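You operate a simulated robot arm through the tools that you are given. There is no shell and no other tool.

You run a simulated robot arm. Do the job below in one go: nothing can be reset, and whatever is moved stays where it is left.

Task
Try the cell in the holder at 3 A: RECHECK if the load stops, else GOOD.
Fine: load input off, then holder switch off, before the cell moves or a stop is cleared; load cleared.

Only the result counts: the job must be done as asked and must still hold three seconds after the hand-in. Knocking over, shifting, dropping, spilling or breaking anything else fails it.

Robot
A 6-joint arm with a fingered hand, fixed in place. Base frame: the origin is at the foot of the arm, x ahead of it, y to its left, z up; the work surface is at about z = 720. Units: mm, degrees, N and s.
With the tool pointing down near the work surface it reaches from about 300 to 800 mm from the base axis. Its first joint turns from -115.0 to 115.0 degrees. Payload 4 kg.
The tool frame sits at the grasp point between the pads (the TCP): z along the fingers, y along the line on which they close. The tips reach 26 mm beyond it. Largest opening 164 mm; the body of the gripper starts 73 mm behind the TCP. The gripper is a hand of 5 fingers: y runs from the thumb to the fingers, the wrist lies at [0, 0, -239] in the tool frame, and closing takes about 1.5 s.
Orientation is that of the tool frame in the base frame, as a unit quaternion [w, x, y, z]. With the fingers straight down and closing along the base's y, the tool's x points along the base's -x, its y along +y and its z along -z.

Tools
- The arm moves only by the tool arm_command. Its argument "plan" is a list of rows, each a list of 6 numbers: the shift along the tool's x, y, z in mm, then the turn, a rotation vector about the tool's x, y, z in degrees. In form: [[x, y, z, ax, ay, az], ...]. A call has 1 to 20 rows; each row shifts and turns the commanded pose from where the row before left it, along the tool's axes as they then stand. "hand" is the finger opening in mm, from 0 to 164, set as the call begins (left out, the last holds). A row lasts 0.2 s, in which the tool goes at most 50 mm and 8.6 degrees; a call with a longer step from one row to the next is refused whole, and so is a gripper value outside its range. Where a pose cannot be reached the arm comes as near as it can. A force on the tool above 40 N (or 10 N above the force at the start of the call, whichever is more), or a blocked arm, ends the call early, and 0.2 s more pass. Each finger travels about 45 mm/s and halts on what it meets, pressing with about 21 N; the grip force reading is that of the motor and also rises with nothing between the fingers. The clock runs only during rows and for 0.2 s after the last one: add rows that do not move to give the fingers time. It gives the time, the measured TCP pose, the force on the tool (base axes), the opening and the grip force at its end, in the units of the frame above (readings bear some noise), with the torque about the TCP (base axes, N m) and any sound that the robot's microphone picked up.
- Cameras (640 x 400 px; columns grow to the right, rows downward): "scene" is fixed at [217, -654.1, 1467.7]; the picture's right is [0.62, -0.78, 0.00], its down [-0.56, -0.44, -0.71] and it looks along [0.55, 0.44, -0.71] (base axes); focal length 312 px, centre (320, 200). "wrist" rides on the gripper at [51, -70, -93] in the tool frame; the picture's right is [0.81, 0.59, 0.00], its down [-0.43, 0.60, -0.68] and it looks along [-0.40, 0.55, 0.74] (tool axes); focal length 270 px, centre (320, 200). There is no depth. A picture from a camera that has moved, and an enlarged one, comes with that camera's place and axes in the base frame and with its lens. The place of the scene camera against the robot may be out by one fixed shift of up to 18 mm in any direction.
- snapshot(camera): a new picture of that camera. It takes no simulated time.
- lift_body(by): slides the trunk up (or, below 0, down) by that many mm; the arm rides with it, the base frame stays. It gives what a move gives, with no picture.
- finger_targets(finger1, finger2, finger3, finger4, thumb_bend): sets how far each is bent, from 0 (flat) to 1 (curled in); at 0.3 the hand is open as for a grip, at 0.7 the pads meet at the TCP. One left out holds its place. A second passes; each finger stops where it meets its share of the squeeze, and holds until it gets a number again. A gripper value or a shape takes the hand back. It gives what a move gives, with no picture; readings hold the bend of each and the force on the fingers (four entries, about 0 where the hand has none), thumb and palm.
- grasp_type(shape): the hand has 5 fingers and takes this shape, open, in about a second: jaw (thumb against the fingers, like two jaws); tri (thumb and two fingers); tip (a fingertip pinch); poke (one finger out to press); point (the index stretched); flat (the hand flat); cup (the hand cupped); fist (a fist). The gripper value then closes the fingers along that shape, each until it touches; the sizes above hold for jaw. It gives what a move gives, with no picture.
- zoom(camera, box): a new picture of the part [left, top, right, bottom] of that camera's present view, enlarged. It takes no simulated time.
- hand_in(): hands the job in; it is judged then, once.

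Places have to be worked out from the pictures, the camera data and where the tool is seen. Open the gripper and draw the arm clear of the work before you hand the job in, unless the task says otherwise.

The tools are called after "Request:" as name(argument=value, ...) on one line, values as JSON. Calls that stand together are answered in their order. arm_command: Moves the arm, as the interface text tells. Its arguments: {"type":"object","properties":{"plan":{"type":"array"},"hand":{"type":"number"}},"required":["plan"]} The other tools are called the same way: lift_body (by) slides the trunk up or down; grasp_type (shape) gives the hand a shape; finger_targets (finger1, finger2, finger3, finger4, thumb_bend) moves the fingers one by one; snapshot (camera) takes a picture; zoom (camera, box) takes an enlarged picture of a part of a camera's view; hand_in () hands the job in.

At the start:

```text
clock: 0.0
eef_pos: [520.3, 25.8, 1046.9]
tcp_rot: [0.0, 0.0, 1.0, -0.001]
contact_force: [-0.3, -0.3, -0.8]
moment: [0.03, 0.02, 0.01]
width: 163.9
grip_force: 0.0
shape: jaw
bend: [0.3, 0.3, 0.3, 0.3, 0.3]
finger forces: [0.0, 0.1, 0.0, 0.0, 0.0, 0.0]
trunk travel left (down, up): [-725.0, 265.0]
```

scene: 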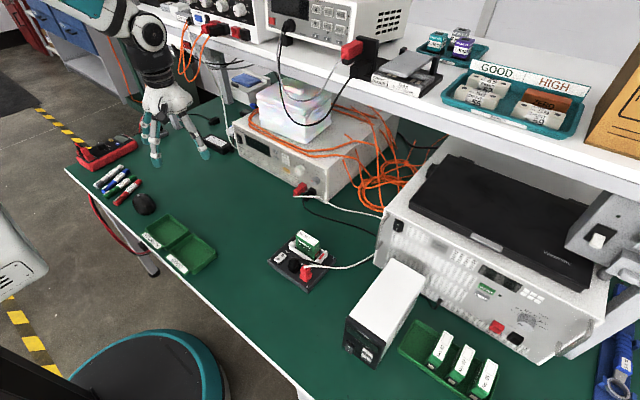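
wrist: 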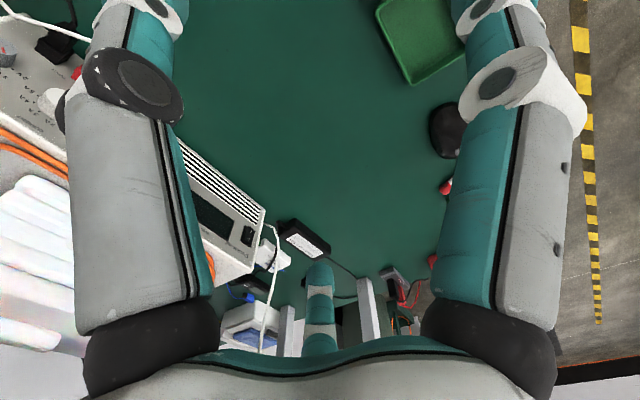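

The scene shows a cell in a holder on the bench, a bench load on the right, and trays on the left. I'll zoom in on these parts first to read the labels.

Request:
zoom(camera="scene", box=[250, 210, 350, 300])

Request:
zoom(camera="scene", box=[380, 190, 600, 330])

Request:
zoom(camera="scene", box=[130, 200, 230, 290])

Request:
zoom(camera="scene", box=[330, 250, 520, 400])

Request:
zoom(camera="scene", box=[220, 90, 420, 220])

Request:
zoom(camera="scene", box=[410, 20, 600, 150])

```text
4.44 times, centred on (300, 255) of scene
camera zoom: at [217.0, -654.1, 1467.7], right [0.62, -0.78, 0.0], down [-0.56, -0.44, -0.71], along [0.55, 0.44, -0.71], focal length 1385 px, centre (409, -44)
```

zoom: 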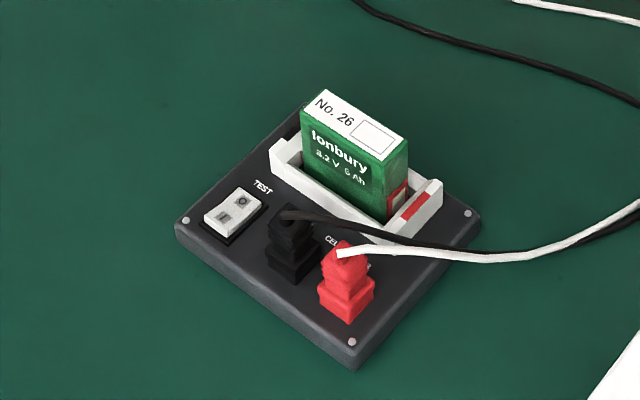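

```text
2.86 times, centred on (490, 260) of scene
camera zoom: at [217.0, -654.1, 1467.7], right [0.62, -0.78, 0.0], down [-0.56, -0.44, -0.71], along [0.55, 0.44, -0.71], focal length 890 px, centre (-166, 29)
```

zoom: 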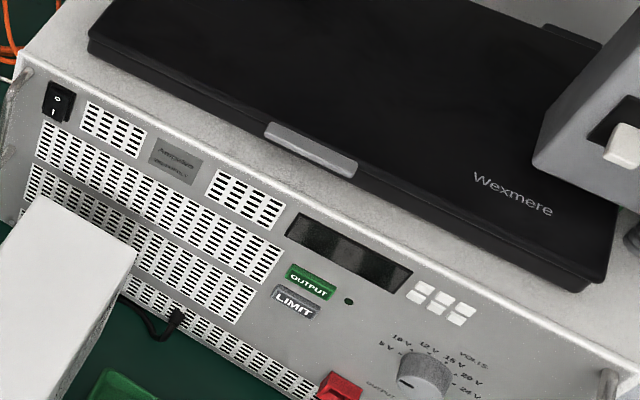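

```text
4.44 times, centred on (180, 245) of scene
camera zoom: at [217.0, -654.1, 1467.7], right [0.62, -0.78, 0.0], down [-0.56, -0.44, -0.71], along [0.55, 0.44, -0.71], focal length 1385 px, centre (942, 0)
```

zoom: 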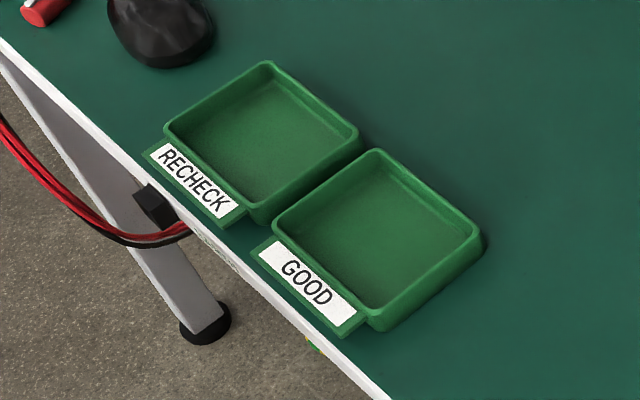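

```text
2.67 times, centred on (425, 325) of scene
camera zoom: at [217.0, -654.1, 1467.7], right [0.62, -0.78, 0.0], down [-0.56, -0.44, -0.71], along [0.55, 0.44, -0.71], focal length 831 px, centre (40, -133)
```

zoom: 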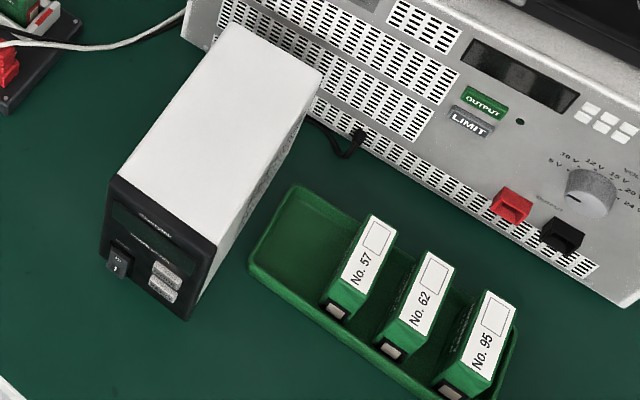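

```text
3.08 times, centred on (320, 155) of scene
camera zoom: at [217.0, -654.1, 1467.7], right [0.62, -0.78, 0.0], down [-0.56, -0.44, -0.71], along [0.55, 0.44, -0.71], focal length 959 px, centre (320, 338)
```

zoom: 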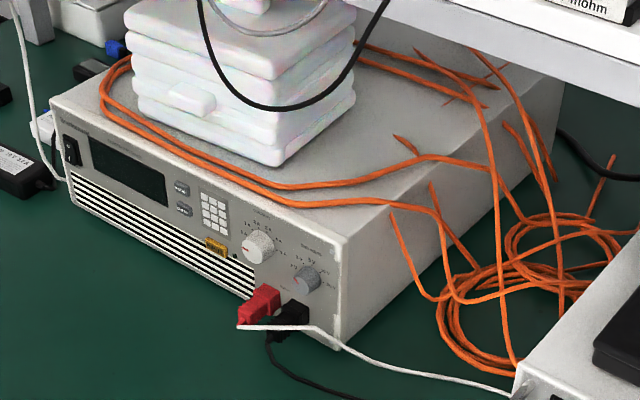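

```text
3.08 times, centred on (505, 85) of scene
camera zoom: at [217.0, -654.1, 1467.7], right [0.62, -0.78, 0.0], down [-0.56, -0.44, -0.71], along [0.55, 0.44, -0.71], focal length 959 px, centre (-249, 554)
```

zoom: 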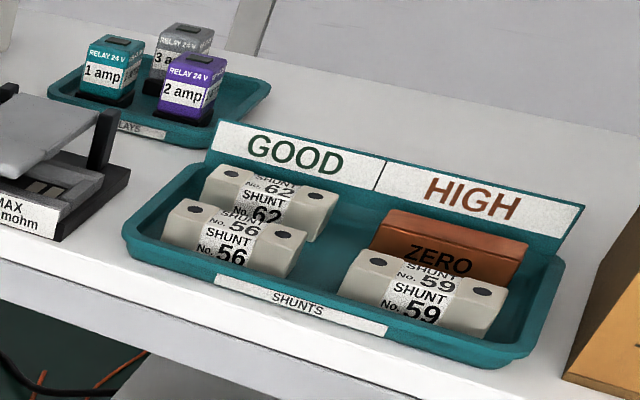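

The leads from the holder run to the left-hand instrument, which looks like the electronic load. I'll enlarge its panel to read the buttons and knobs.

Request:
zoom(camera="scene", box=[232, 120, 282, 165])

Request:
zoom(camera="scene", box=[270, 145, 335, 205])

Request:
zoom(camera="scene", box=[340, 310, 390, 370])

Request:
zoom(camera="scene", box=[260, 0, 420, 100])

Request:
zoom(camera="scene", box=[60, 80, 240, 220])

```text
8.89 times, centred on (257, 142) of scene
camera zoom: at [217.0, -654.1, 1467.7], right [0.62, -0.78, 0.0], down [-0.56, -0.44, -0.71], along [0.55, 0.44, -0.71], focal length 2770 px, centre (880, 711)
```

zoom: 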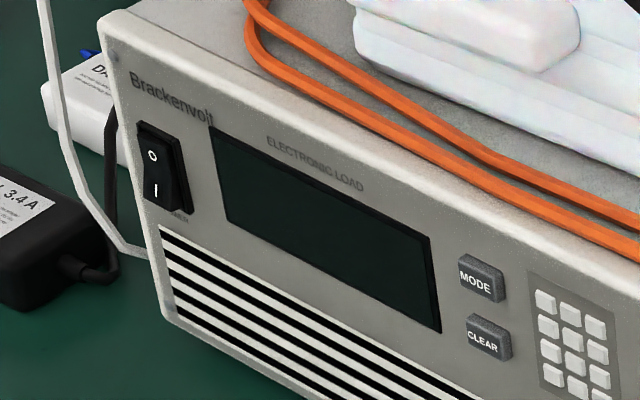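

```text
6.67 times, centred on (302, 175) of scene
camera zoom: at [217.0, -654.1, 1467.7], right [0.62, -0.78, 0.0], down [-0.56, -0.44, -0.71], along [0.55, 0.44, -0.71], focal length 2078 px, centre (437, 367)
```

zoom: 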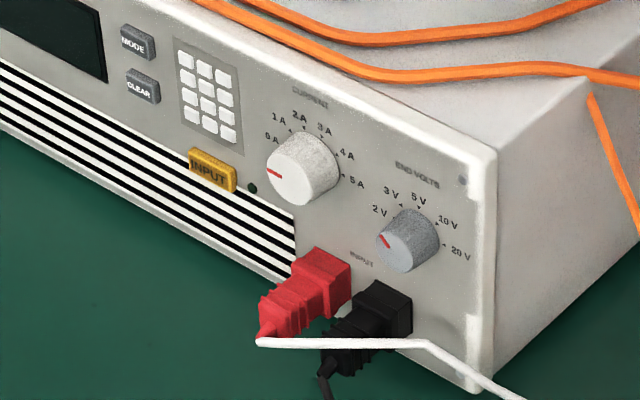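

```text
6.67 times, centred on (365, 340) of scene
camera zoom: at [217.0, -654.1, 1467.7], right [0.62, -0.78, 0.0], down [-0.56, -0.44, -0.71], along [0.55, 0.44, -0.71], focal length 2078 px, centre (20, -733)
```

zoom: 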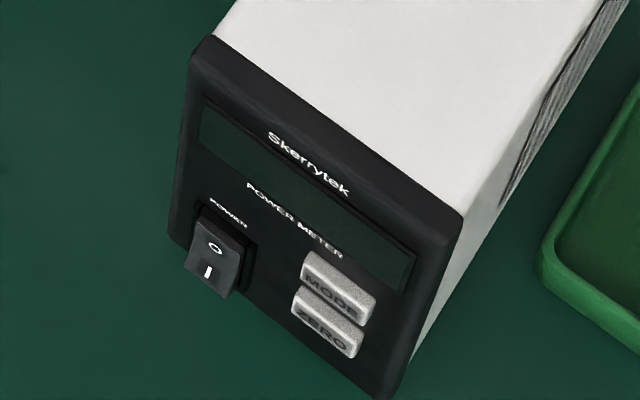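

```text
4.00 times, centred on (340, 50) of scene
camera zoom: at [217.0, -654.1, 1467.7], right [0.62, -0.78, 0.0], down [-0.56, -0.44, -0.71], along [0.55, 0.44, -0.71], focal length 1247 px, centre (240, 800)
```

zoom: 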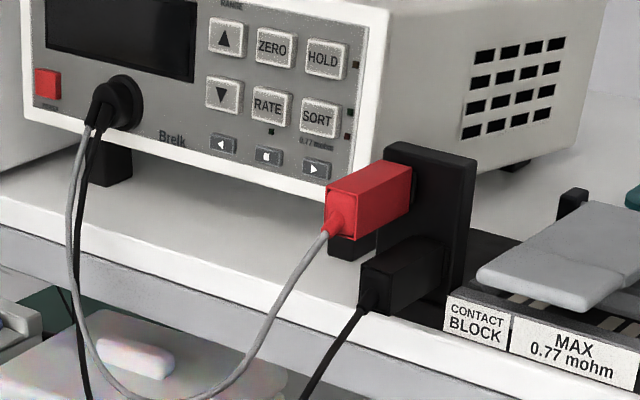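

```text
2.86 times, centred on (150, 150) of scene
camera zoom: at [217.0, -654.1, 1467.7], right [0.62, -0.78, 0.0], down [-0.56, -0.44, -0.71], along [0.55, 0.44, -0.71], focal length 890 px, centre (806, 343)
```

zoom: 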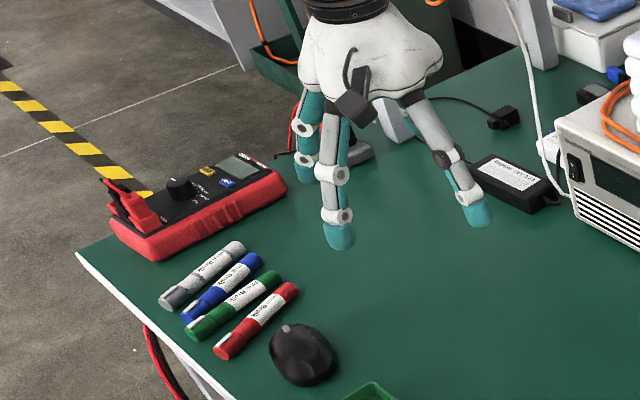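

The instrument is a Brackenvolt electronic load: a power rocker, MODE, CLEAR, INPUT, a CURRENT knob that looks set to 0 A, and END VOLTS near 2 V. The panel lies near x≈792, facing me. I'll put the hand in the poke shape and look at it to learn where the fingertip is.

Request:
grasp_type(shape="poke")

Request:
snapshot(camera="wrist")

Request:
zoom(camera="scene", box=[110, 60, 230, 180])

```text
clock: 0.9
eef_pos: [519.5, 26.0, 1047.1]
tcp_rot: [0.0, 0.0, 1.0, 0.0]
contact_force: [-1.0, 0.1, 0.6]
moment: [0.0, 0.02, -0.01]
width: 0.0
grip_force: 0.1
shape: poke
bend: [1.0, 1.0, 1.0, 1.0, 0.83]
finger forces: [0.1, 0.0, 0.1, 0.0, 0.0, 0.0]
trunk travel left (down, up): [-725.0, 265.0]
```

```text
taken
camera wrist: at [471.3, -45.2, 1140.2], right [-0.81, 0.59, 0.0], down [0.43, 0.6, 0.68], along [0.4, 0.55, -0.74], focal length 270 px, centre (320, 200)
```

wrist: 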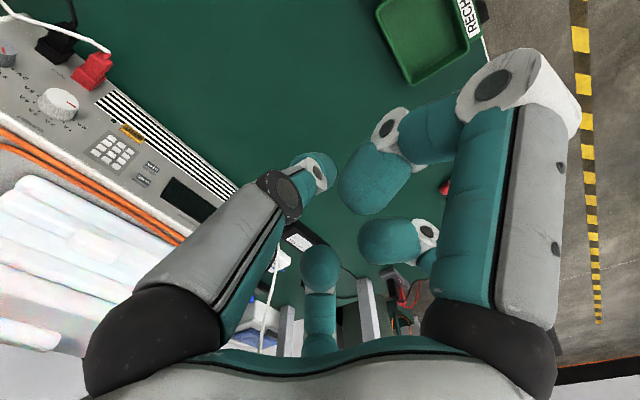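

```text
3.33 times, centred on (170, 120) of scene
camera zoom: at [217.0, -654.1, 1467.7], right [0.62, -0.78, 0.0], down [-0.56, -0.44, -0.71], along [0.55, 0.44, -0.71], focal length 1039 px, centre (820, 467)
```

zoom: 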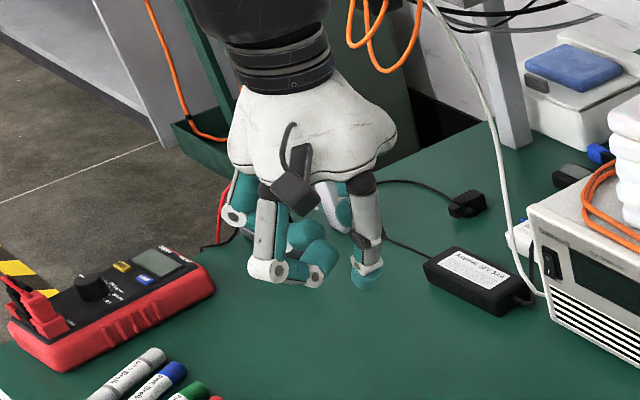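

In poke all the fingers read as fully curled, with no clear pointer. I'll compare it with the "point" shape.

Request:
grasp_type(shape="point")

Request:
snapshot(camera="wrist")

Request:
zoom(camera="scene", box=[110, 60, 230, 180])

```text
clock: 1.8
eef_pos: [520.7, 25.3, 1047.1]
tcp_rot: [0.001, 0.0, 1.0, 0.0]
contact_force: [0.0, -0.8, -0.5]
moment: [-0.02, -0.02, 0.01]
width: 158.2
grip_force: 0.0
shape: point
bend: [0.7, 1.0, 1.0, 1.0, 0.72]
finger forces: [0.0, 0.1, 0.0, 0.0, 0.1, 0.0]
trunk travel left (down, up): [-725.0, 265.0]
```

```text
taken
camera wrist: at [471.3, -45.2, 1140.2], right [-0.81, 0.59, 0.0], down [0.43, 0.6, 0.68], along [0.4, 0.55, -0.74], focal length 270 px, centre (320, 200)
```

wrist: 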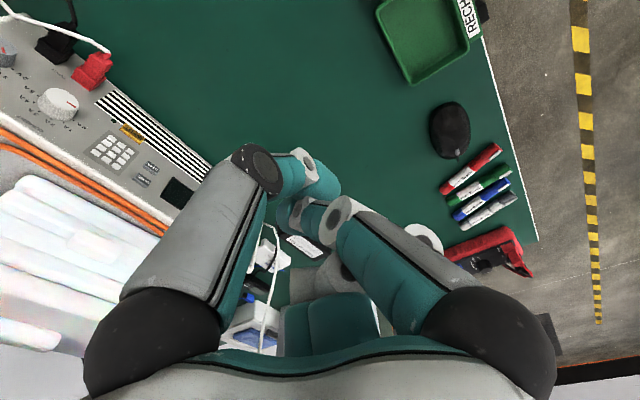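

```text
3.33 times, centred on (170, 120) of scene
camera zoom: at [217.0, -654.1, 1467.7], right [0.62, -0.78, 0.0], down [-0.56, -0.44, -0.71], along [0.55, 0.44, -0.71], focal length 1039 px, centre (820, 467)
```

zoom: 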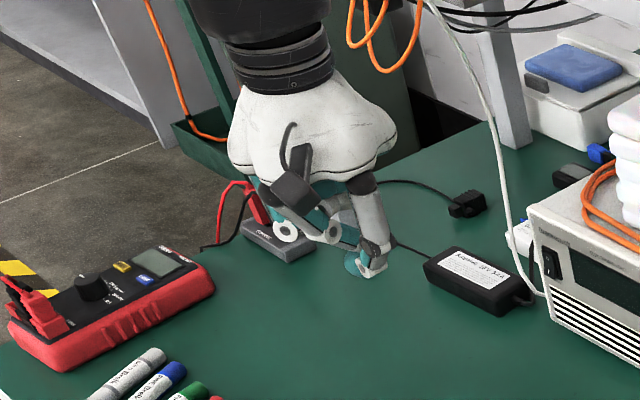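

The shape may still be settling, so I'll hold still briefly and look again.

Request:
arm_command(plan=[[0, 0, 0, 0, 0, 0], [0, 0, 0, 0, 0, 0], [0, 0, 0, 0, 0, 0], [0, 0, 0, 0, 0, 0], [0, 0, 0, 0, 0, 0], [0, 0, 0, 0, 0, 0]])

Request:
snapshot(camera="wrist")

```text
clock: 3.2
eef_pos: [521.0, 25.9, 1047.4]
tcp_rot: [0.001, 0.0, 1.0, 0.0]
contact_force: [-0.1, 0.0, 0.6]
moment: [-0.03, 0.01, -0.05]
width: 158.2
grip_force: 0.1
shape: point
bend: [0.7, 1.0, 1.0, 1.0, 0.72]
finger forces: [0.0, 0.1, 0.1, 0.1, 0.0, 0.1]
trunk travel left (down, up): [-725.0, 265.0]
```

```text
taken
camera wrist: at [471.3, -45.2, 1140.2], right [-0.81, 0.59, 0.0], down [0.43, 0.6, 0.68], along [0.4, 0.55, -0.74], focal length 270 px, centre (320, 200)
```

wrist: 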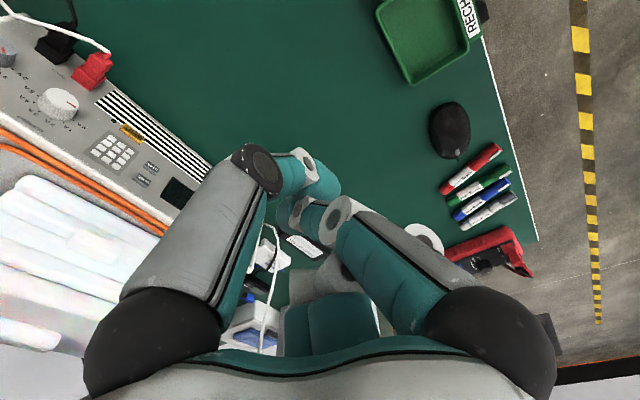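

The index reads 0.7, which isn't straight. I'll set the fingers directly: finger1 flat and the others curled.

Request:
finger_targets(finger1=0.35, finger2=1.0, finger3=1.0, finger4=1.0, thumb_bend=1.0)

Request:
snapshot(camera="wrist")

Request:
zoom(camera="scene", box=[110, 60, 230, 180])

```text
clock: 4.2
eef_pos: [521.3, 25.3, 1047.8]
tcp_rot: [0.0, 0.0, 1.0, 0.001]
contact_force: [0.3, -0.9, -0.6]
moment: [-0.04, 0.0, -0.03]
width: 7.6
grip_force: 0.1
shape: fingers
bend: [0.7, 1.0, 1.0, 1.0, 0.81]
finger forces: [0.0, 0.1, 0.1, 0.0, 0.0, 0.0]
trunk travel left (down, up): [-725.0, 265.0]
```

```text
taken
camera wrist: at [471.3, -45.2, 1140.2], right [-0.81, 0.59, 0.0], down [0.43, 0.6, 0.68], along [0.4, 0.55, -0.74], focal length 270 px, centre (320, 200)
```

wrist: 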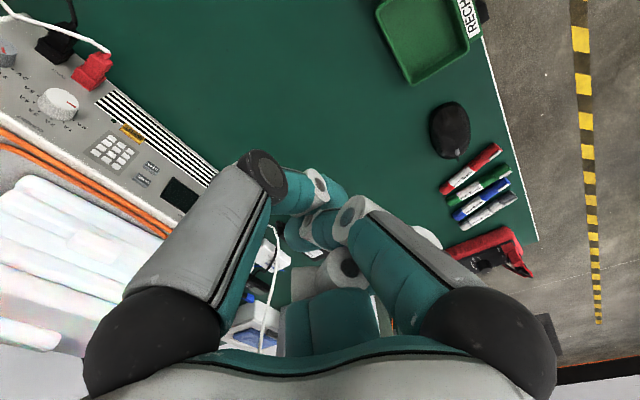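

```text
3.33 times, centred on (170, 120) of scene
camera zoom: at [217.0, -654.1, 1467.7], right [0.62, -0.78, 0.0], down [-0.56, -0.44, -0.71], along [0.55, 0.44, -0.71], focal length 1039 px, centre (820, 467)
```

zoom: 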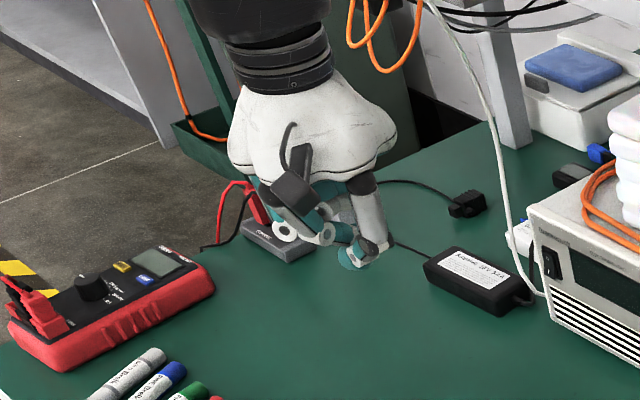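

Finger 1 seems caught behind the thumb. I'll open everything with finger targets, then curl only fingers 2–4.

Request:
finger_targets(thumb_bend=0.2, finger1=0.3)

Request:
snapshot(camera="wrist")

```text
clock: 5.2
eef_pos: [519.4, 26.2, 1046.8]
tcp_rot: [0.0, -0.001, 1.0, 0.0]
contact_force: [-0.1, 0.4, 0.4]
moment: [-0.01, -0.02, -0.01]
width: 98.9
grip_force: 0.0
shape: fingers
bend: [0.3, 1.0, 1.0, 1.0, 0.2]
finger forces: [0.0, 0.1, 0.0, 0.0, 0.0, 0.1]
trunk travel left (down, up): [-725.0, 265.0]
```

```text
taken
camera wrist: at [471.3, -45.2, 1140.2], right [-0.81, 0.59, 0.0], down [0.43, 0.6, 0.68], along [0.4, 0.55, -0.74], focal length 270 px, centre (320, 200)
```

wrist: 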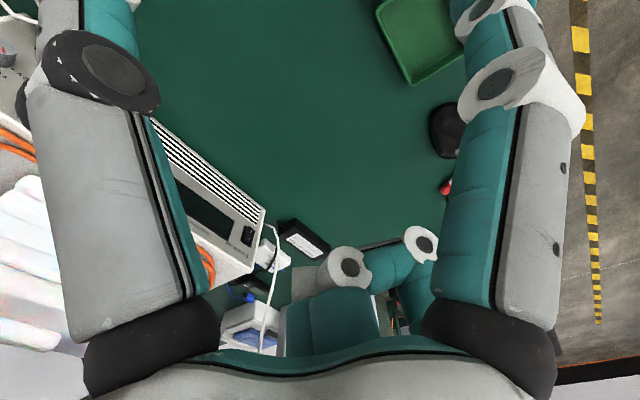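

Finger 1 (right in the picture) now stands clear with the thumb open. I'll bring it inward and flatten the thumb so the tip shows.

Request:
finger_targets(finger1=0.5, thumb_bend=0.0)

Request:
snapshot(camera="wrist")

Request:
zoom(camera="scene", box=[110, 60, 230, 180])

```text
clock: 6.2
eef_pos: [520.5, 25.2, 1047.6]
tcp_rot: [0.001, 0.001, 1.0, 0.0]
contact_force: [0.1, 0.6, -0.1]
moment: [-0.01, -0.05, 0.02]
width: 102.1
grip_force: 0.0
shape: fingers
bend: [0.5, 1.0, 1.0, 1.0, 0.0]
finger forces: [0.0, 0.0, 0.0, 0.0, 0.0, 0.0]
trunk travel left (down, up): [-725.0, 265.0]
```

```text
taken
camera wrist: at [471.3, -45.2, 1140.2], right [-0.81, 0.59, 0.0], down [0.43, 0.6, 0.68], along [0.4, 0.55, -0.74], focal length 270 px, centre (320, 200)
```

wrist: 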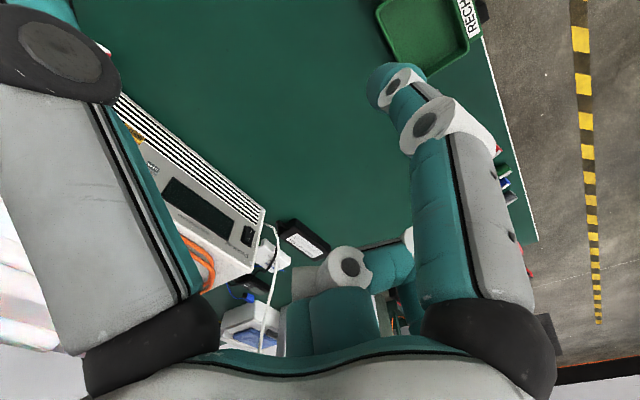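

```text
3.33 times, centred on (170, 120) of scene
camera zoom: at [217.0, -654.1, 1467.7], right [0.62, -0.78, 0.0], down [-0.56, -0.44, -0.71], along [0.55, 0.44, -0.71], focal length 1039 px, centre (820, 467)
```

zoom: 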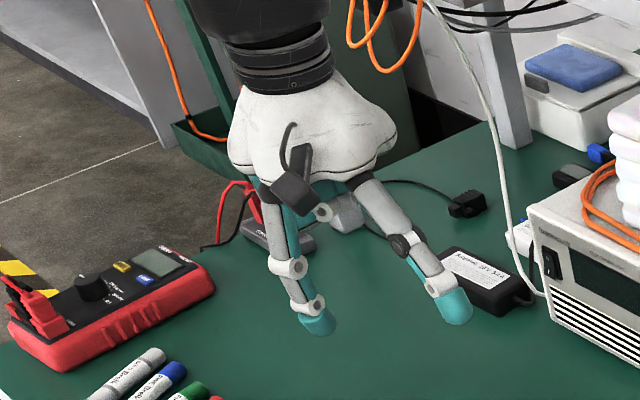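

Finger 1's tip shows at about (383,78) in the wrist view. Next I'll pitch the hand to horizontal, pointing along +X at the load panel, while staying back from it and high.

Request:
arm_command(plan=[[-10, 0, 0, 0, -8.2, 0], [-10, 0, 0, 0, -8.2, 0], [-10, 0, 0, 0, -8.2, 0], [-10, 0, 0, 0, -8.2, 0], [-10, 0, 0, 0, -8.2, 0], [0, 0, 10, 0, -8.2, 0], [0, 0, 10, 0, -8.2, 0], [0, 0, 10, 0, -8.2, 0], [0, 0, 10, 0, -8.2, 0], [0, 0, 10, 0, -8.2, 0], [0, 0, 0, 0, -8.0, 0]])

Request:
snapshot(camera="wrist")

Request:
snapshot(camera="scene")

```text
clock: 8.6
eef_pos: [591.9, 35.5, 1031.3]
tcp_rot: [0.64, 0.001, 0.766, -0.056]
contact_force: [0.1, -0.5, -0.5]
moment: [-0.01, 0.0, 0.02]
width: 102.0
grip_force: 0.0
shape: fingers
bend: [0.5, 1.0, 1.0, 1.0, 0.0]
finger forces: [0.0, 0.0, 0.0, 0.1, 0.1, 0.0]
out of reach, approached as far as the arm can: row 5, 6, 7, 9, 10, 11
trunk travel left (down, up): [-725.0, 265.0]
```

```text
taken
camera wrist: at [487.4, -29.8, 1003.3], right [-0.1, 0.53, -0.84], down [-0.54, 0.68, 0.49], along [0.83, 0.51, 0.22], focal length 270 px, centre (320, 200)
```

wrist: 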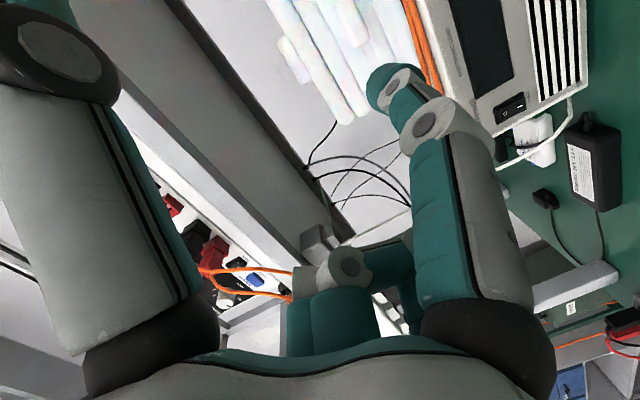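

```text
taken
```

scene: 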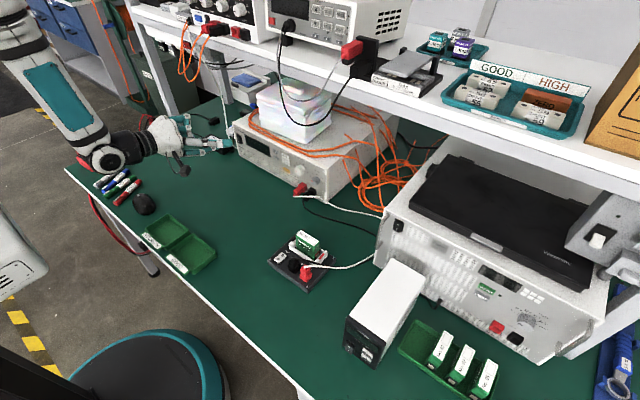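

The hand is nearly horizontal, limited by the wrist bend, and sits above the load's left part. Lowering the trunk keeps this arm shape, so I'll go down 150 mm; that stays above the trays.

Request:
lift_body(by=-150)

Request:
snapshot(camera="wrist")

Request:
snapshot(camera="scene")

```text
clock: 10.3
eef_pos: [591.9, 35.0, 881.8]
tcp_rot: [0.641, 0.001, 0.766, -0.056]
contact_force: [0.4, -0.5, 0.7]
moment: [0.03, -0.02, 0.0]
width: 101.6
grip_force: 0.0
shape: fingers
bend: [0.5, 1.0, 1.0, 1.0, 0.0]
finger forces: [0.0, 0.1, 0.1, 0.1, 0.0, 0.1]
trunk travel left (down, up): [-575.0, 415.0]
```

```text
taken
camera wrist: at [486.9, -30.4, 853.7], right [-0.1, 0.53, -0.84], down [-0.54, 0.68, 0.49], along [0.83, 0.51, 0.22], focal length 270 px, centre (320, 200)
```

wrist: 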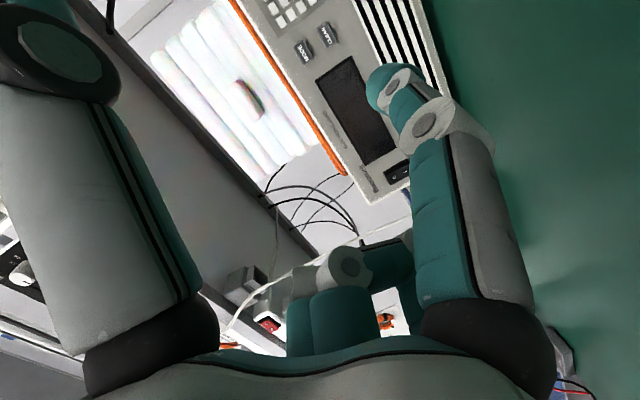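

```text
taken
```

scene: 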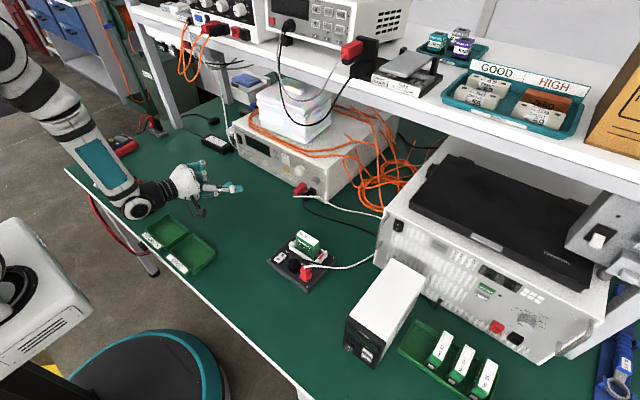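

The hand is at z≈882, well clear of the trays. I'll move forward about 60 mm towards the panel so the wrist can level out.

Request:
arm_command(plan=[[0, 0, 15, 0, 0, 0], [0, 0, 15, 0, 0, 0], [0, 0, 15, 0, 0, 0], [0, 0, 15, 0, 0, 0], [0, 0, 0, 0, 0, 0]])

Request:
snapshot(camera="wrist")

Request:
zoom(camera="scene", box=[120, 100, 340, 240])

```text
clock: 11.6
eef_pos: [649.6, 36.8, 870.7]
tcp_rot: [0.64, 0.004, 0.766, -0.059]
contact_force: [0.7, 0.1, 0.5]
moment: [0.0, 0.02, 0.0]
width: 102.0
grip_force: 0.0
shape: fingers
bend: [0.5, 1.0, 1.0, 1.0, 0.0]
finger forces: [0.0, 0.0, 0.0, 0.0, 0.1, 0.0]
out of reach, approached as far as the arm can: row 3
trunk travel left (down, up): [-575.0, 415.0]
```

```text
taken
camera wrist: at [544.5, -26.8, 843.7], right [-0.1, 0.53, -0.84], down [-0.54, 0.69, 0.49], along [0.84, 0.5, 0.22], focal length 270 px, centre (320, 200)
```

wrist: 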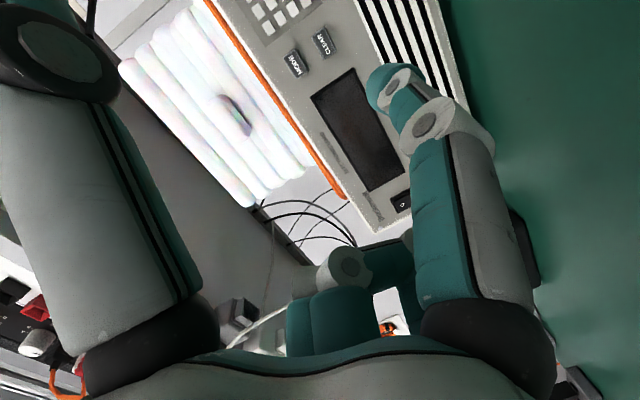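

```text
2.86 times, centred on (230, 170) of scene
camera zoom: at [217.0, -654.1, 1467.7], right [0.62, -0.78, 0.0], down [-0.56, -0.44, -0.71], along [0.55, 0.44, -0.71], focal length 890 px, centre (577, 286)
```

zoom: 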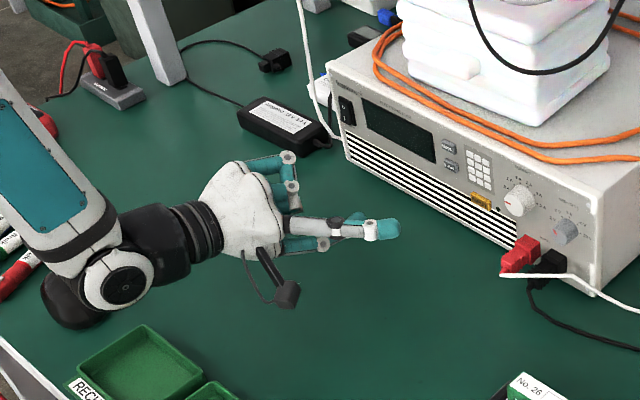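

I'll enlarge the hand in the scene view to tell thumb and index apart.

Request:
zoom(camera="scene", box=[185, 140, 265, 205])

Request:
zoom(camera="wrist", box=[220, 0, 460, 150])

```text
6.15 times, centred on (225, 172) of scene
camera zoom: at [217.0, -654.1, 1467.7], right [0.62, -0.78, 0.0], down [-0.56, -0.44, -0.71], along [0.55, 0.44, -0.71], focal length 1918 px, centre (905, 369)
```

zoom: 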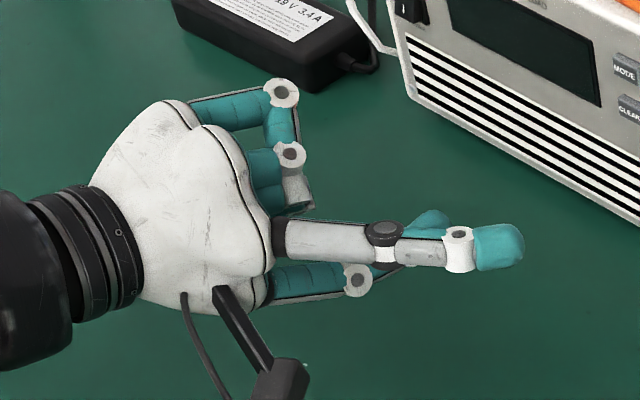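

```text
2.67 times, centred on (340, 75) of wrist
camera zoom: at [544.5, -26.8, 843.7], right [-0.1, 0.53, -0.84], down [-0.54, 0.69, 0.49], along [0.84, 0.5, 0.22], focal length 721 px, centre (267, 533)
```

zoom: 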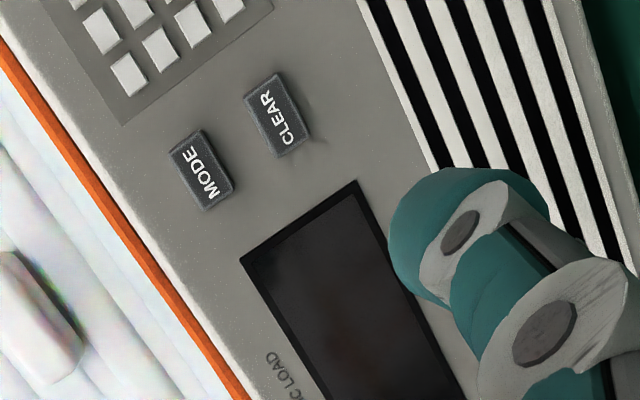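

Triangulation puts the index tip at about tool (48,−28,15), and the flat thumb tip is just as far forward. The thumb alone, with every finger curled, should be the cleaner pointer, so I'll curl finger 1 and bend the thumb partway.

Request:
finger_targets(finger1=1.0, thumb_bend=0.0)

Request:
finger_targets(thumb_bend=0.42)

Request:
snapshot(camera="wrist")

Request:
zoom(camera="scene", box=[185, 140, 265, 205])

```text
clock: 12.6
eef_pos: [648.9, 38.0, 871.1]
tcp_rot: [0.64, 0.004, 0.766, -0.059]
contact_force: [-0.3, -0.1, -0.2]
moment: [0.01, 0.02, 0.02]
width: 112.9
grip_force: 0.0
shape: fingers
bend: [0.96, 1.0, 1.0, 1.0, 0.0]
finger forces: [0.0, 0.1, 0.0, 0.0, 0.0, 0.0]
trunk travel left (down, up): [-575.0, 415.0]
```

```text
clock: 13.6
eef_pos: [648.9, 38.1, 872.0]
tcp_rot: [0.64, 0.004, 0.766, -0.059]
contact_force: [-0.6, 0.9, 1.1]
moment: [0.0, 0.05, -0.01]
width: 75.8
grip_force: 0.0
shape: fingers
bend: [0.96, 1.0, 1.0, 1.0, 0.42]
finger forces: [0.1, 0.0, 0.0, 0.1, 0.0, 0.1]
trunk travel left (down, up): [-575.0, 415.0]
```

```text
taken
camera wrist: at [544.3, -26.8, 843.9], right [-0.1, 0.53, -0.84], down [-0.54, 0.69, 0.49], along [0.84, 0.5, 0.22], focal length 270 px, centre (320, 200)
```

wrist: 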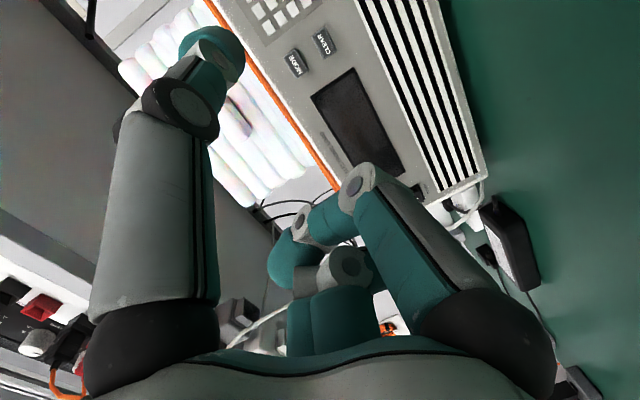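

```text
6.15 times, centred on (225, 172) of scene
camera zoom: at [217.0, -654.1, 1467.7], right [0.62, -0.78, 0.0], down [-0.56, -0.44, -0.71], along [0.55, 0.44, -0.71], focal length 1918 px, centre (905, 369)
```

zoom: 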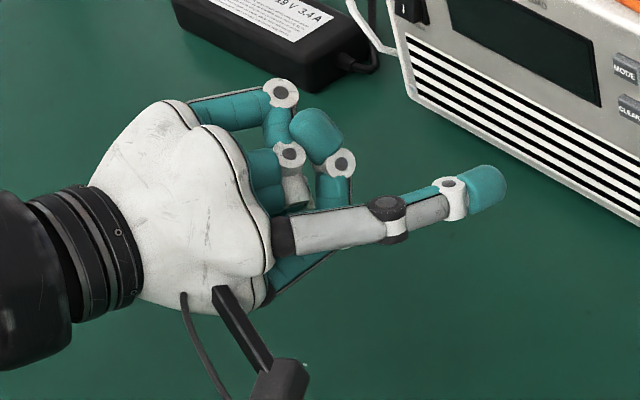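

The thumb makes a clean pointer. Comparing wrist views puts the CLEAR button face near (795,−3,827) and INPUT near (795,−50,797). Next I'll look closely at the power rocker and the display from the wrist.

Request:
zoom(camera="wrist", box=[300, 60, 500, 260])

Request:
zoom(camera="scene", box=[230, 125, 270, 165])

```text
2.00 times, centred on (400, 160) of wrist
camera zoom: at [544.3, -26.8, 843.9], right [-0.1, 0.53, -0.84], down [-0.54, 0.69, 0.49], along [0.84, 0.5, 0.22], focal length 541 px, centre (160, 280)
```

zoom: 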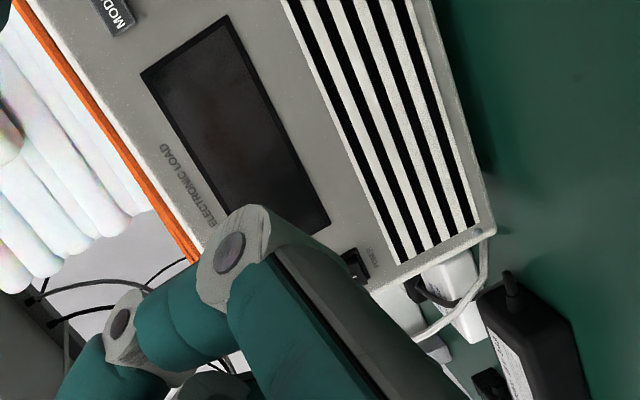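

```text
10.00 times, centred on (250, 145) of scene
camera zoom: at [217.0, -654.1, 1467.7], right [0.62, -0.78, 0.0], down [-0.56, -0.44, -0.71], along [0.55, 0.44, -0.71], focal length 3117 px, centre (1020, 750)
```

zoom: 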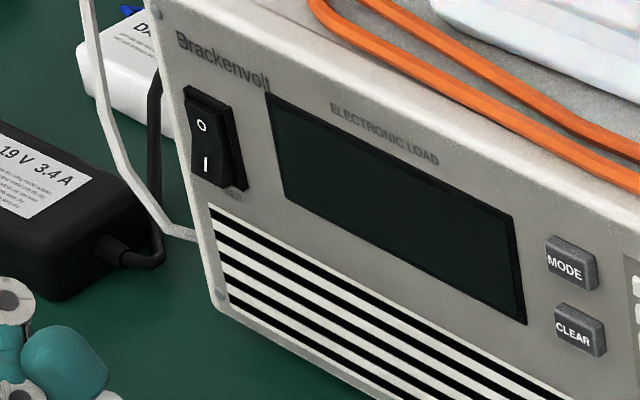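

The rocker's O half (top) is pressed in, so the load is off; I need to press the I half, at about (795,178,813). I'll straighten the yaw and pitch the hand about 20° down for clearance.

Request:
arm_command(plan=[[0, 0, 0, -5.5, 0, 0], [0, 0, 0, 0, 5, 0], [0, 0, 0, 0, 5, 0], [0, 0, 0, 0, 0, 0]])

Request:
snapshot(camera="wrist")

Request:
zoom(camera="scene", box=[185, 125, 285, 205])

```text
clock: 14.6
eef_pos: [649.2, 37.9, 871.4]
tcp_rot: [0.57, 0.01, 0.819, -0.059]
contact_force: [1.2, 0.0, 0.5]
moment: [0.0, 0.04, -0.01]
width: 75.8
grip_force: 0.2
shape: fingers
bend: [0.96, 1.0, 1.0, 1.0, 0.42]
finger forces: [0.1, 0.0, 0.1, 0.0, 0.1, 0.0]
out of reach, approached as far as the arm can: row 1
trunk travel left (down, up): [-575.0, 415.0]
```

```text
taken
camera wrist: at [540.4, -24.9, 861.9], right [-0.23, 0.54, -0.81], down [-0.43, 0.69, 0.59], along [0.87, 0.49, 0.07], focal length 270 px, centre (320, 200)
```

wrist: 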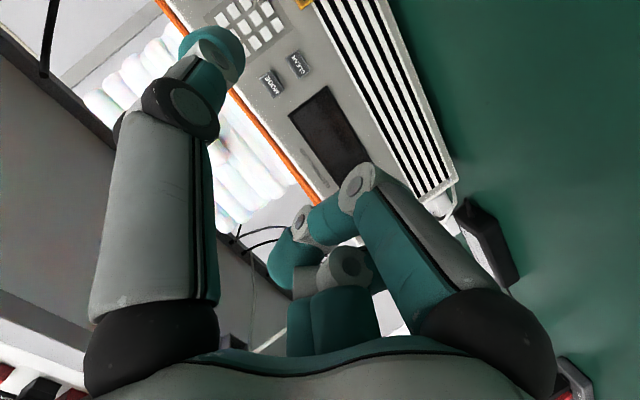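

```text
5.00 times, centred on (235, 165) of scene
camera zoom: at [217.0, -654.1, 1467.7], right [0.62, -0.78, 0.0], down [-0.56, -0.44, -0.71], along [0.55, 0.44, -0.71], focal length 1558 px, centre (745, 375)
```

zoom: 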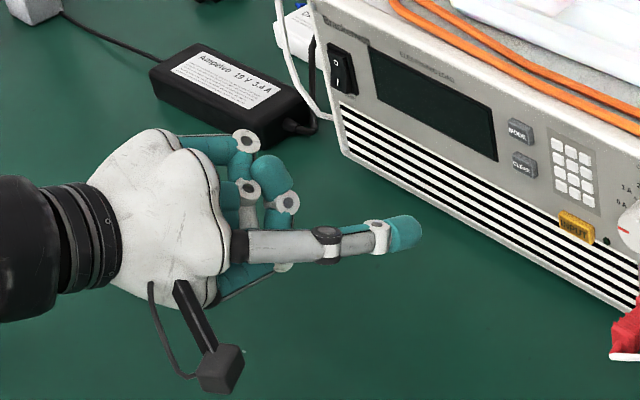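

Using the corrected scene camera, the thumb tip comes out consistently at tool (0,−76,29). I'll roll the hand about 25° so the curled fingers ride higher than the thumb, clear of the table and the adapter.

Request:
arm_command(plan=[[0, 0, 0, 0, 0, 8.3], [0, 0, 0, 0, 0, 8.3], [0, 0, 0, 0, 0, 8.3], [0, 0, 0, 0, 0, 0]])

```text
clock: 15.6
eef_pos: [650.0, 38.0, 872.2]
tcp_rot: [0.57, 0.187, 0.797, 0.065]
contact_force: [0.6, -0.3, 0.6]
moment: [0.01, 0.01, 0.04]
width: 76.0
grip_force: 0.1
shape: fingers
bend: [0.96, 1.0, 1.0, 1.0, 0.42]
finger forces: [0.0, 0.1, 0.0, 0.0, 0.0, 0.0]
trunk travel left (down, up): [-575.0, 415.0]
```

Roll achieved. I'll slide left and a bit down, then go forward so the thumb tip stops about 45 mm in front of the rocker, and check the picture.

Request:
arm_command(plan=[[12.6, 23.6, -1.9, 0, 0, 0], [12.6, 23.6, -1.9, 0, 0, 0], [12.6, 23.6, -1.9, 0, 0, 0], [12.6, 23.6, -1.9, 0, 0, 0], [12.6, 23.6, -1.9, 0, 0, 0], [12.6, 23.6, -1.9, 0, 0, 0], [12.6, 23.6, -1.9, 0, 0, 0], [12.6, 23.6, -1.9, 0, 0, 0], [-5.6, 4.5, 18.7, 0, 0, 0], [-5.6, 4.5, 18.7, 0, 0, 0], [-5.6, 4.5, 18.7, 0, 0, 0], [-5.6, 4.5, 18.7, 0, 0, 0], [0, 0, 0, 0, 0, 0]])

Request:
snapshot(camera="wrist")

Request:
zoom(camera="scene", box=[185, 105, 285, 185])

```text
clock: 18.4
eef_pos: [729.9, 250.1, 845.9]
tcp_rot: [0.57, 0.186, 0.798, 0.066]
contact_force: [0.2, 0.0, 0.1]
moment: [0.0, 0.02, 0.0]
width: 75.9
grip_force: 0.0
shape: fingers
bend: [0.96, 1.0, 1.0, 1.0, 0.42]
finger forces: [0.0, 0.0, 0.0, 0.1, 0.0, 0.0]
trunk travel left (down, up): [-575.0, 415.0]
```

```text
taken
camera wrist: at [613.7, 214.4, 812.1], right [-0.1, 0.84, -0.53], down [-0.38, 0.46, 0.8], along [0.92, 0.28, 0.27], focal length 270 px, centre (320, 200)
```

wrist: 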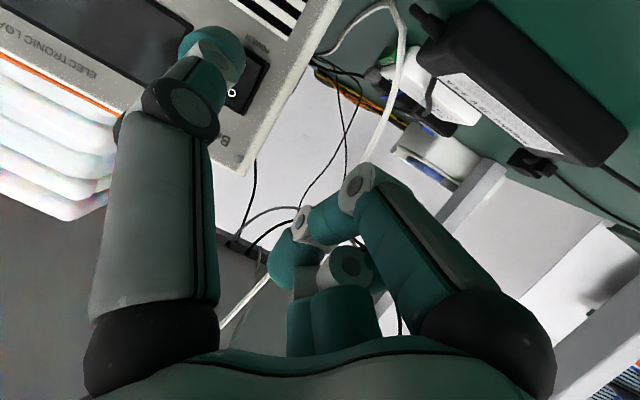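

```text
5.00 times, centred on (235, 145) of scene
camera zoom: at [217.0, -654.1, 1467.7], right [0.62, -0.78, 0.0], down [-0.56, -0.44, -0.71], along [0.55, 0.44, -0.71], focal length 1558 px, centre (745, 475)
```

zoom: 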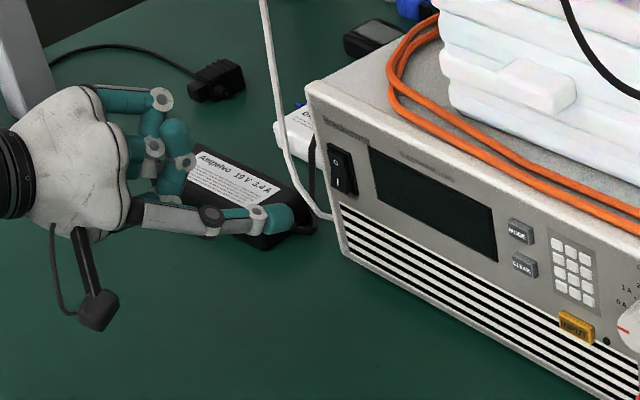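

The rocker's I half is at about (793,185,812) and the thumb tip at about (740,177,812). I'll shift 8 mm left, close the gap, and press in small steps.

Request:
arm_command(plan=[[3, 7.4, -0.9, 0, 0, 0], [-5.6, 4.5, 18.7, 0, 0, 0], [-5.6, 4.5, 18.7, 0, 0, 0], [-0.8, 0.7, 2.8, 0, 0, 0], [-0.8, 0.7, 2.8, 0, 0, 0], [-0.8, 0.7, 2.8, 0, 0, 0], [0, 0, 0, 0, 0, 0]])

Request:
snapshot(camera="wrist")

Request:
zoom(camera="scene", box=[205, 115, 285, 180])

```text
clock: 19.9
eef_pos: [777.1, 259.6, 846.5]
tcp_rot: [0.569, 0.186, 0.798, 0.066]
contact_force: [-4.5, 1.3, -1.2]
moment: [0.06, 0.12, -0.28]
width: 76.2
grip_force: 2.8
shape: fingers
bend: [0.96, 1.0, 1.0, 1.0, 0.42]
finger forces: [0.0, 0.1, 0.0, 0.0, 5.0, 0.0]
trunk travel left (down, up): [-575.0, 415.0]
```

```text
taken
camera wrist: at [662.0, 223.5, 811.8], right [-0.1, 0.84, -0.53], down [-0.38, 0.46, 0.8], along [0.92, 0.28, 0.27], focal length 270 px, centre (320, 200)
```

wrist: 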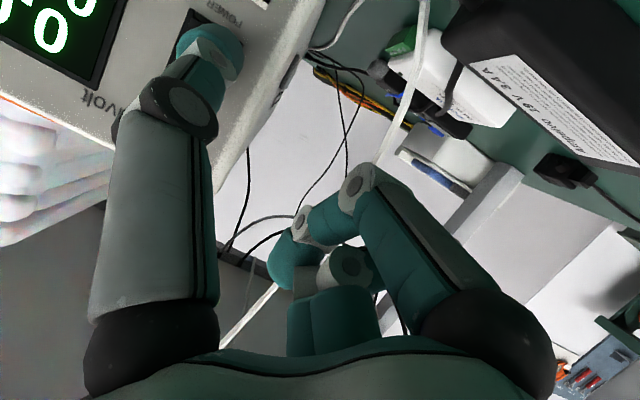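

```text
6.15 times, centred on (245, 148) of scene
camera zoom: at [217.0, -654.1, 1467.7], right [0.62, -0.78, 0.0], down [-0.56, -0.44, -0.71], along [0.55, 0.44, -0.71], focal length 1918 px, centre (782, 523)
```

zoom: 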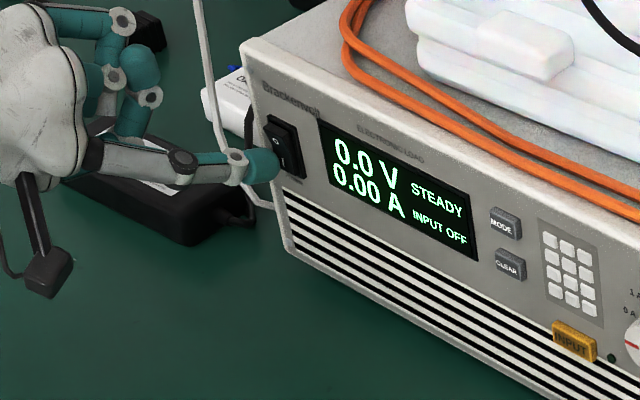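

The display now reads 0.0 V, 0.00 A, STEADY, INPUT OFF, so the load is powered. I'll back off and slide right to face the knob and the INPUT button.

Request:
arm_command(plan=[[5.6, -4.5, -18.7, 0, 0, 0], [5.6, -4.5, -18.7, 0, 0, 0], [5.6, -4.5, -18.7, 0, 0, 0], [-14.6, -28.5, 2.5, 0, 0, 0], [-14.6, -28.5, 2.5, 0, 0, 0], [-14.6, -28.5, 2.5, 0, 0, 0], [-14.6, -28.5, 2.5, 0, 0, 0], [-14.6, -28.5, 2.5, 0, 0, 0], [-14.6, -28.5, 2.5, 0, 0, 0], [-14.6, -28.5, 2.5, 0, 0, 0], [-14.6, -28.5, 2.5, 0, 0, 0], [-14.6, -28.5, 2.5, 0, 0, 0], [-14.6, -28.5, 2.5, 0, 0, 0], [0, 0, 0, 0, 0, 0]])

Request:
snapshot(camera="wrist")

Request:
zoom(camera="scene", box=[230, 120, 340, 205])

```text
clock: 22.9
eef_pos: [725.3, -4.9, 887.8]
tcp_rot: [0.569, 0.194, 0.797, 0.053]
contact_force: [0.4, -1.0, 0.1]
moment: [0.02, -0.03, -0.03]
width: 75.9
grip_force: 0.0
shape: fingers
bend: [0.96, 1.0, 1.0, 1.0, 0.42]
finger forces: [0.1, 0.1, 0.0, 0.0, 0.0, 0.0]
out of reach, approached as far as the arm can: row 11, 12, 13
trunk travel left (down, up): [-575.0, 415.0]
```

```text
taken
camera wrist: at [608.3, -37.8, 853.6], right [-0.08, 0.84, -0.54], down [-0.36, 0.48, 0.8], along [0.93, 0.26, 0.27], focal length 270 px, centre (320, 200)
```

wrist: 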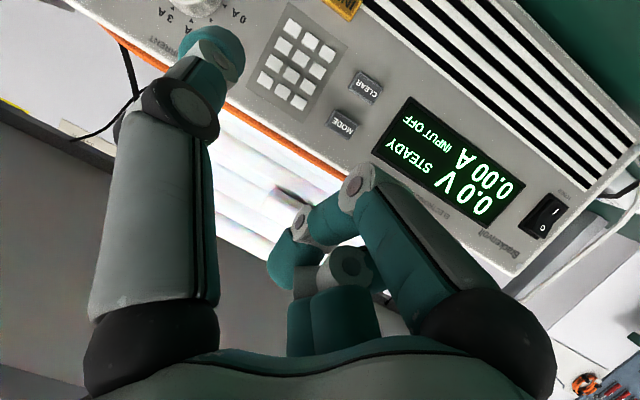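

```text
4.71 times, centred on (285, 162) of scene
camera zoom: at [217.0, -654.1, 1467.7], right [0.62, -0.78, 0.0], down [-0.56, -0.44, -0.71], along [0.55, 0.44, -0.71], focal length 1467 px, centre (485, 376)
```

zoom: 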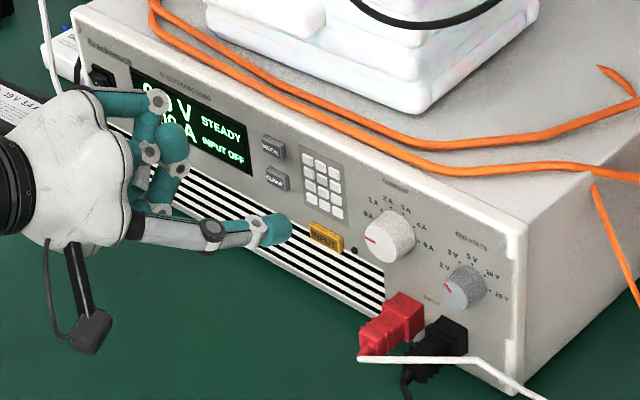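

The hand can't go further right with this wrist angle. Lowering the trunk while raising the arm should ease the wrist bend, so I'll retreat 60 mm and go up 150 mm, then lower the trunk 150 mm.

Request:
arm_command(plan=[[5.5, -5, -18.6, 0, 0, 0], [5.5, -5, -18.6, 0, 0, 0], [5.5, -5, -18.6, 0, 0, 0], [-22.2, 7.6, -8.6, 0, 0, 0], [-22.2, 7.6, -8.6, 0, 0, 0], [-22.2, 7.6, -8.6, 0, 0, 0], [-22.2, 7.6, -8.6, 0, 0, 0], [-22.2, 7.6, -8.6, 0, 0, 0], [-22.2, 7.6, -8.6, 0, 0, 0], [0, 0, 0, 0, 0, 0]])

Request:
lift_body(by=-150)

Request:
snapshot(camera="scene")

```text
clock: 25.1
eef_pos: [665.2, 9.6, 1038.5]
tcp_rot: [0.569, 0.186, 0.798, 0.066]
contact_force: [0.0, 0.0, 0.4]
moment: [-0.01, -0.01, -0.01]
width: 75.9
grip_force: 0.1
shape: fingers
bend: [0.96, 1.0, 1.0, 1.0, 0.42]
finger forces: [0.0, 0.0, 0.0, 0.0, 0.0, 0.1]
out of reach, approached as far as the arm can: row 1, 2
trunk travel left (down, up): [-575.0, 415.0]
```

```text
clock: 26.9
eef_pos: [665.4, 9.9, 888.5]
tcp_rot: [0.57, 0.186, 0.798, 0.066]
contact_force: [0.3, -0.7, 0.1]
moment: [-0.02, -0.02, 0.02]
width: 75.9
grip_force: 0.0
shape: fingers
bend: [0.96, 1.0, 1.0, 1.0, 0.42]
finger forces: [0.1, 0.0, 0.0, 0.1, 0.0, 0.0]
trunk travel left (down, up): [-425.0, 565.0]
```

```text
taken
```

scene: 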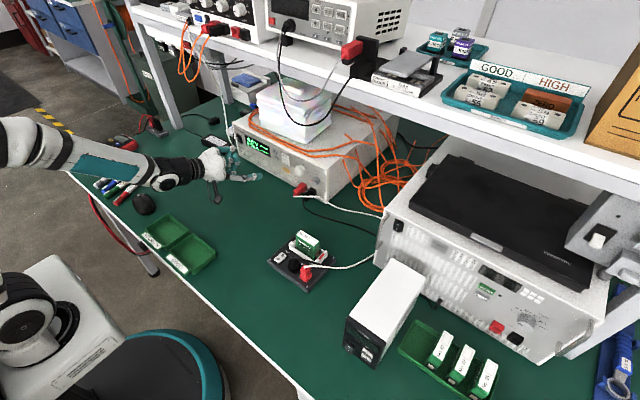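

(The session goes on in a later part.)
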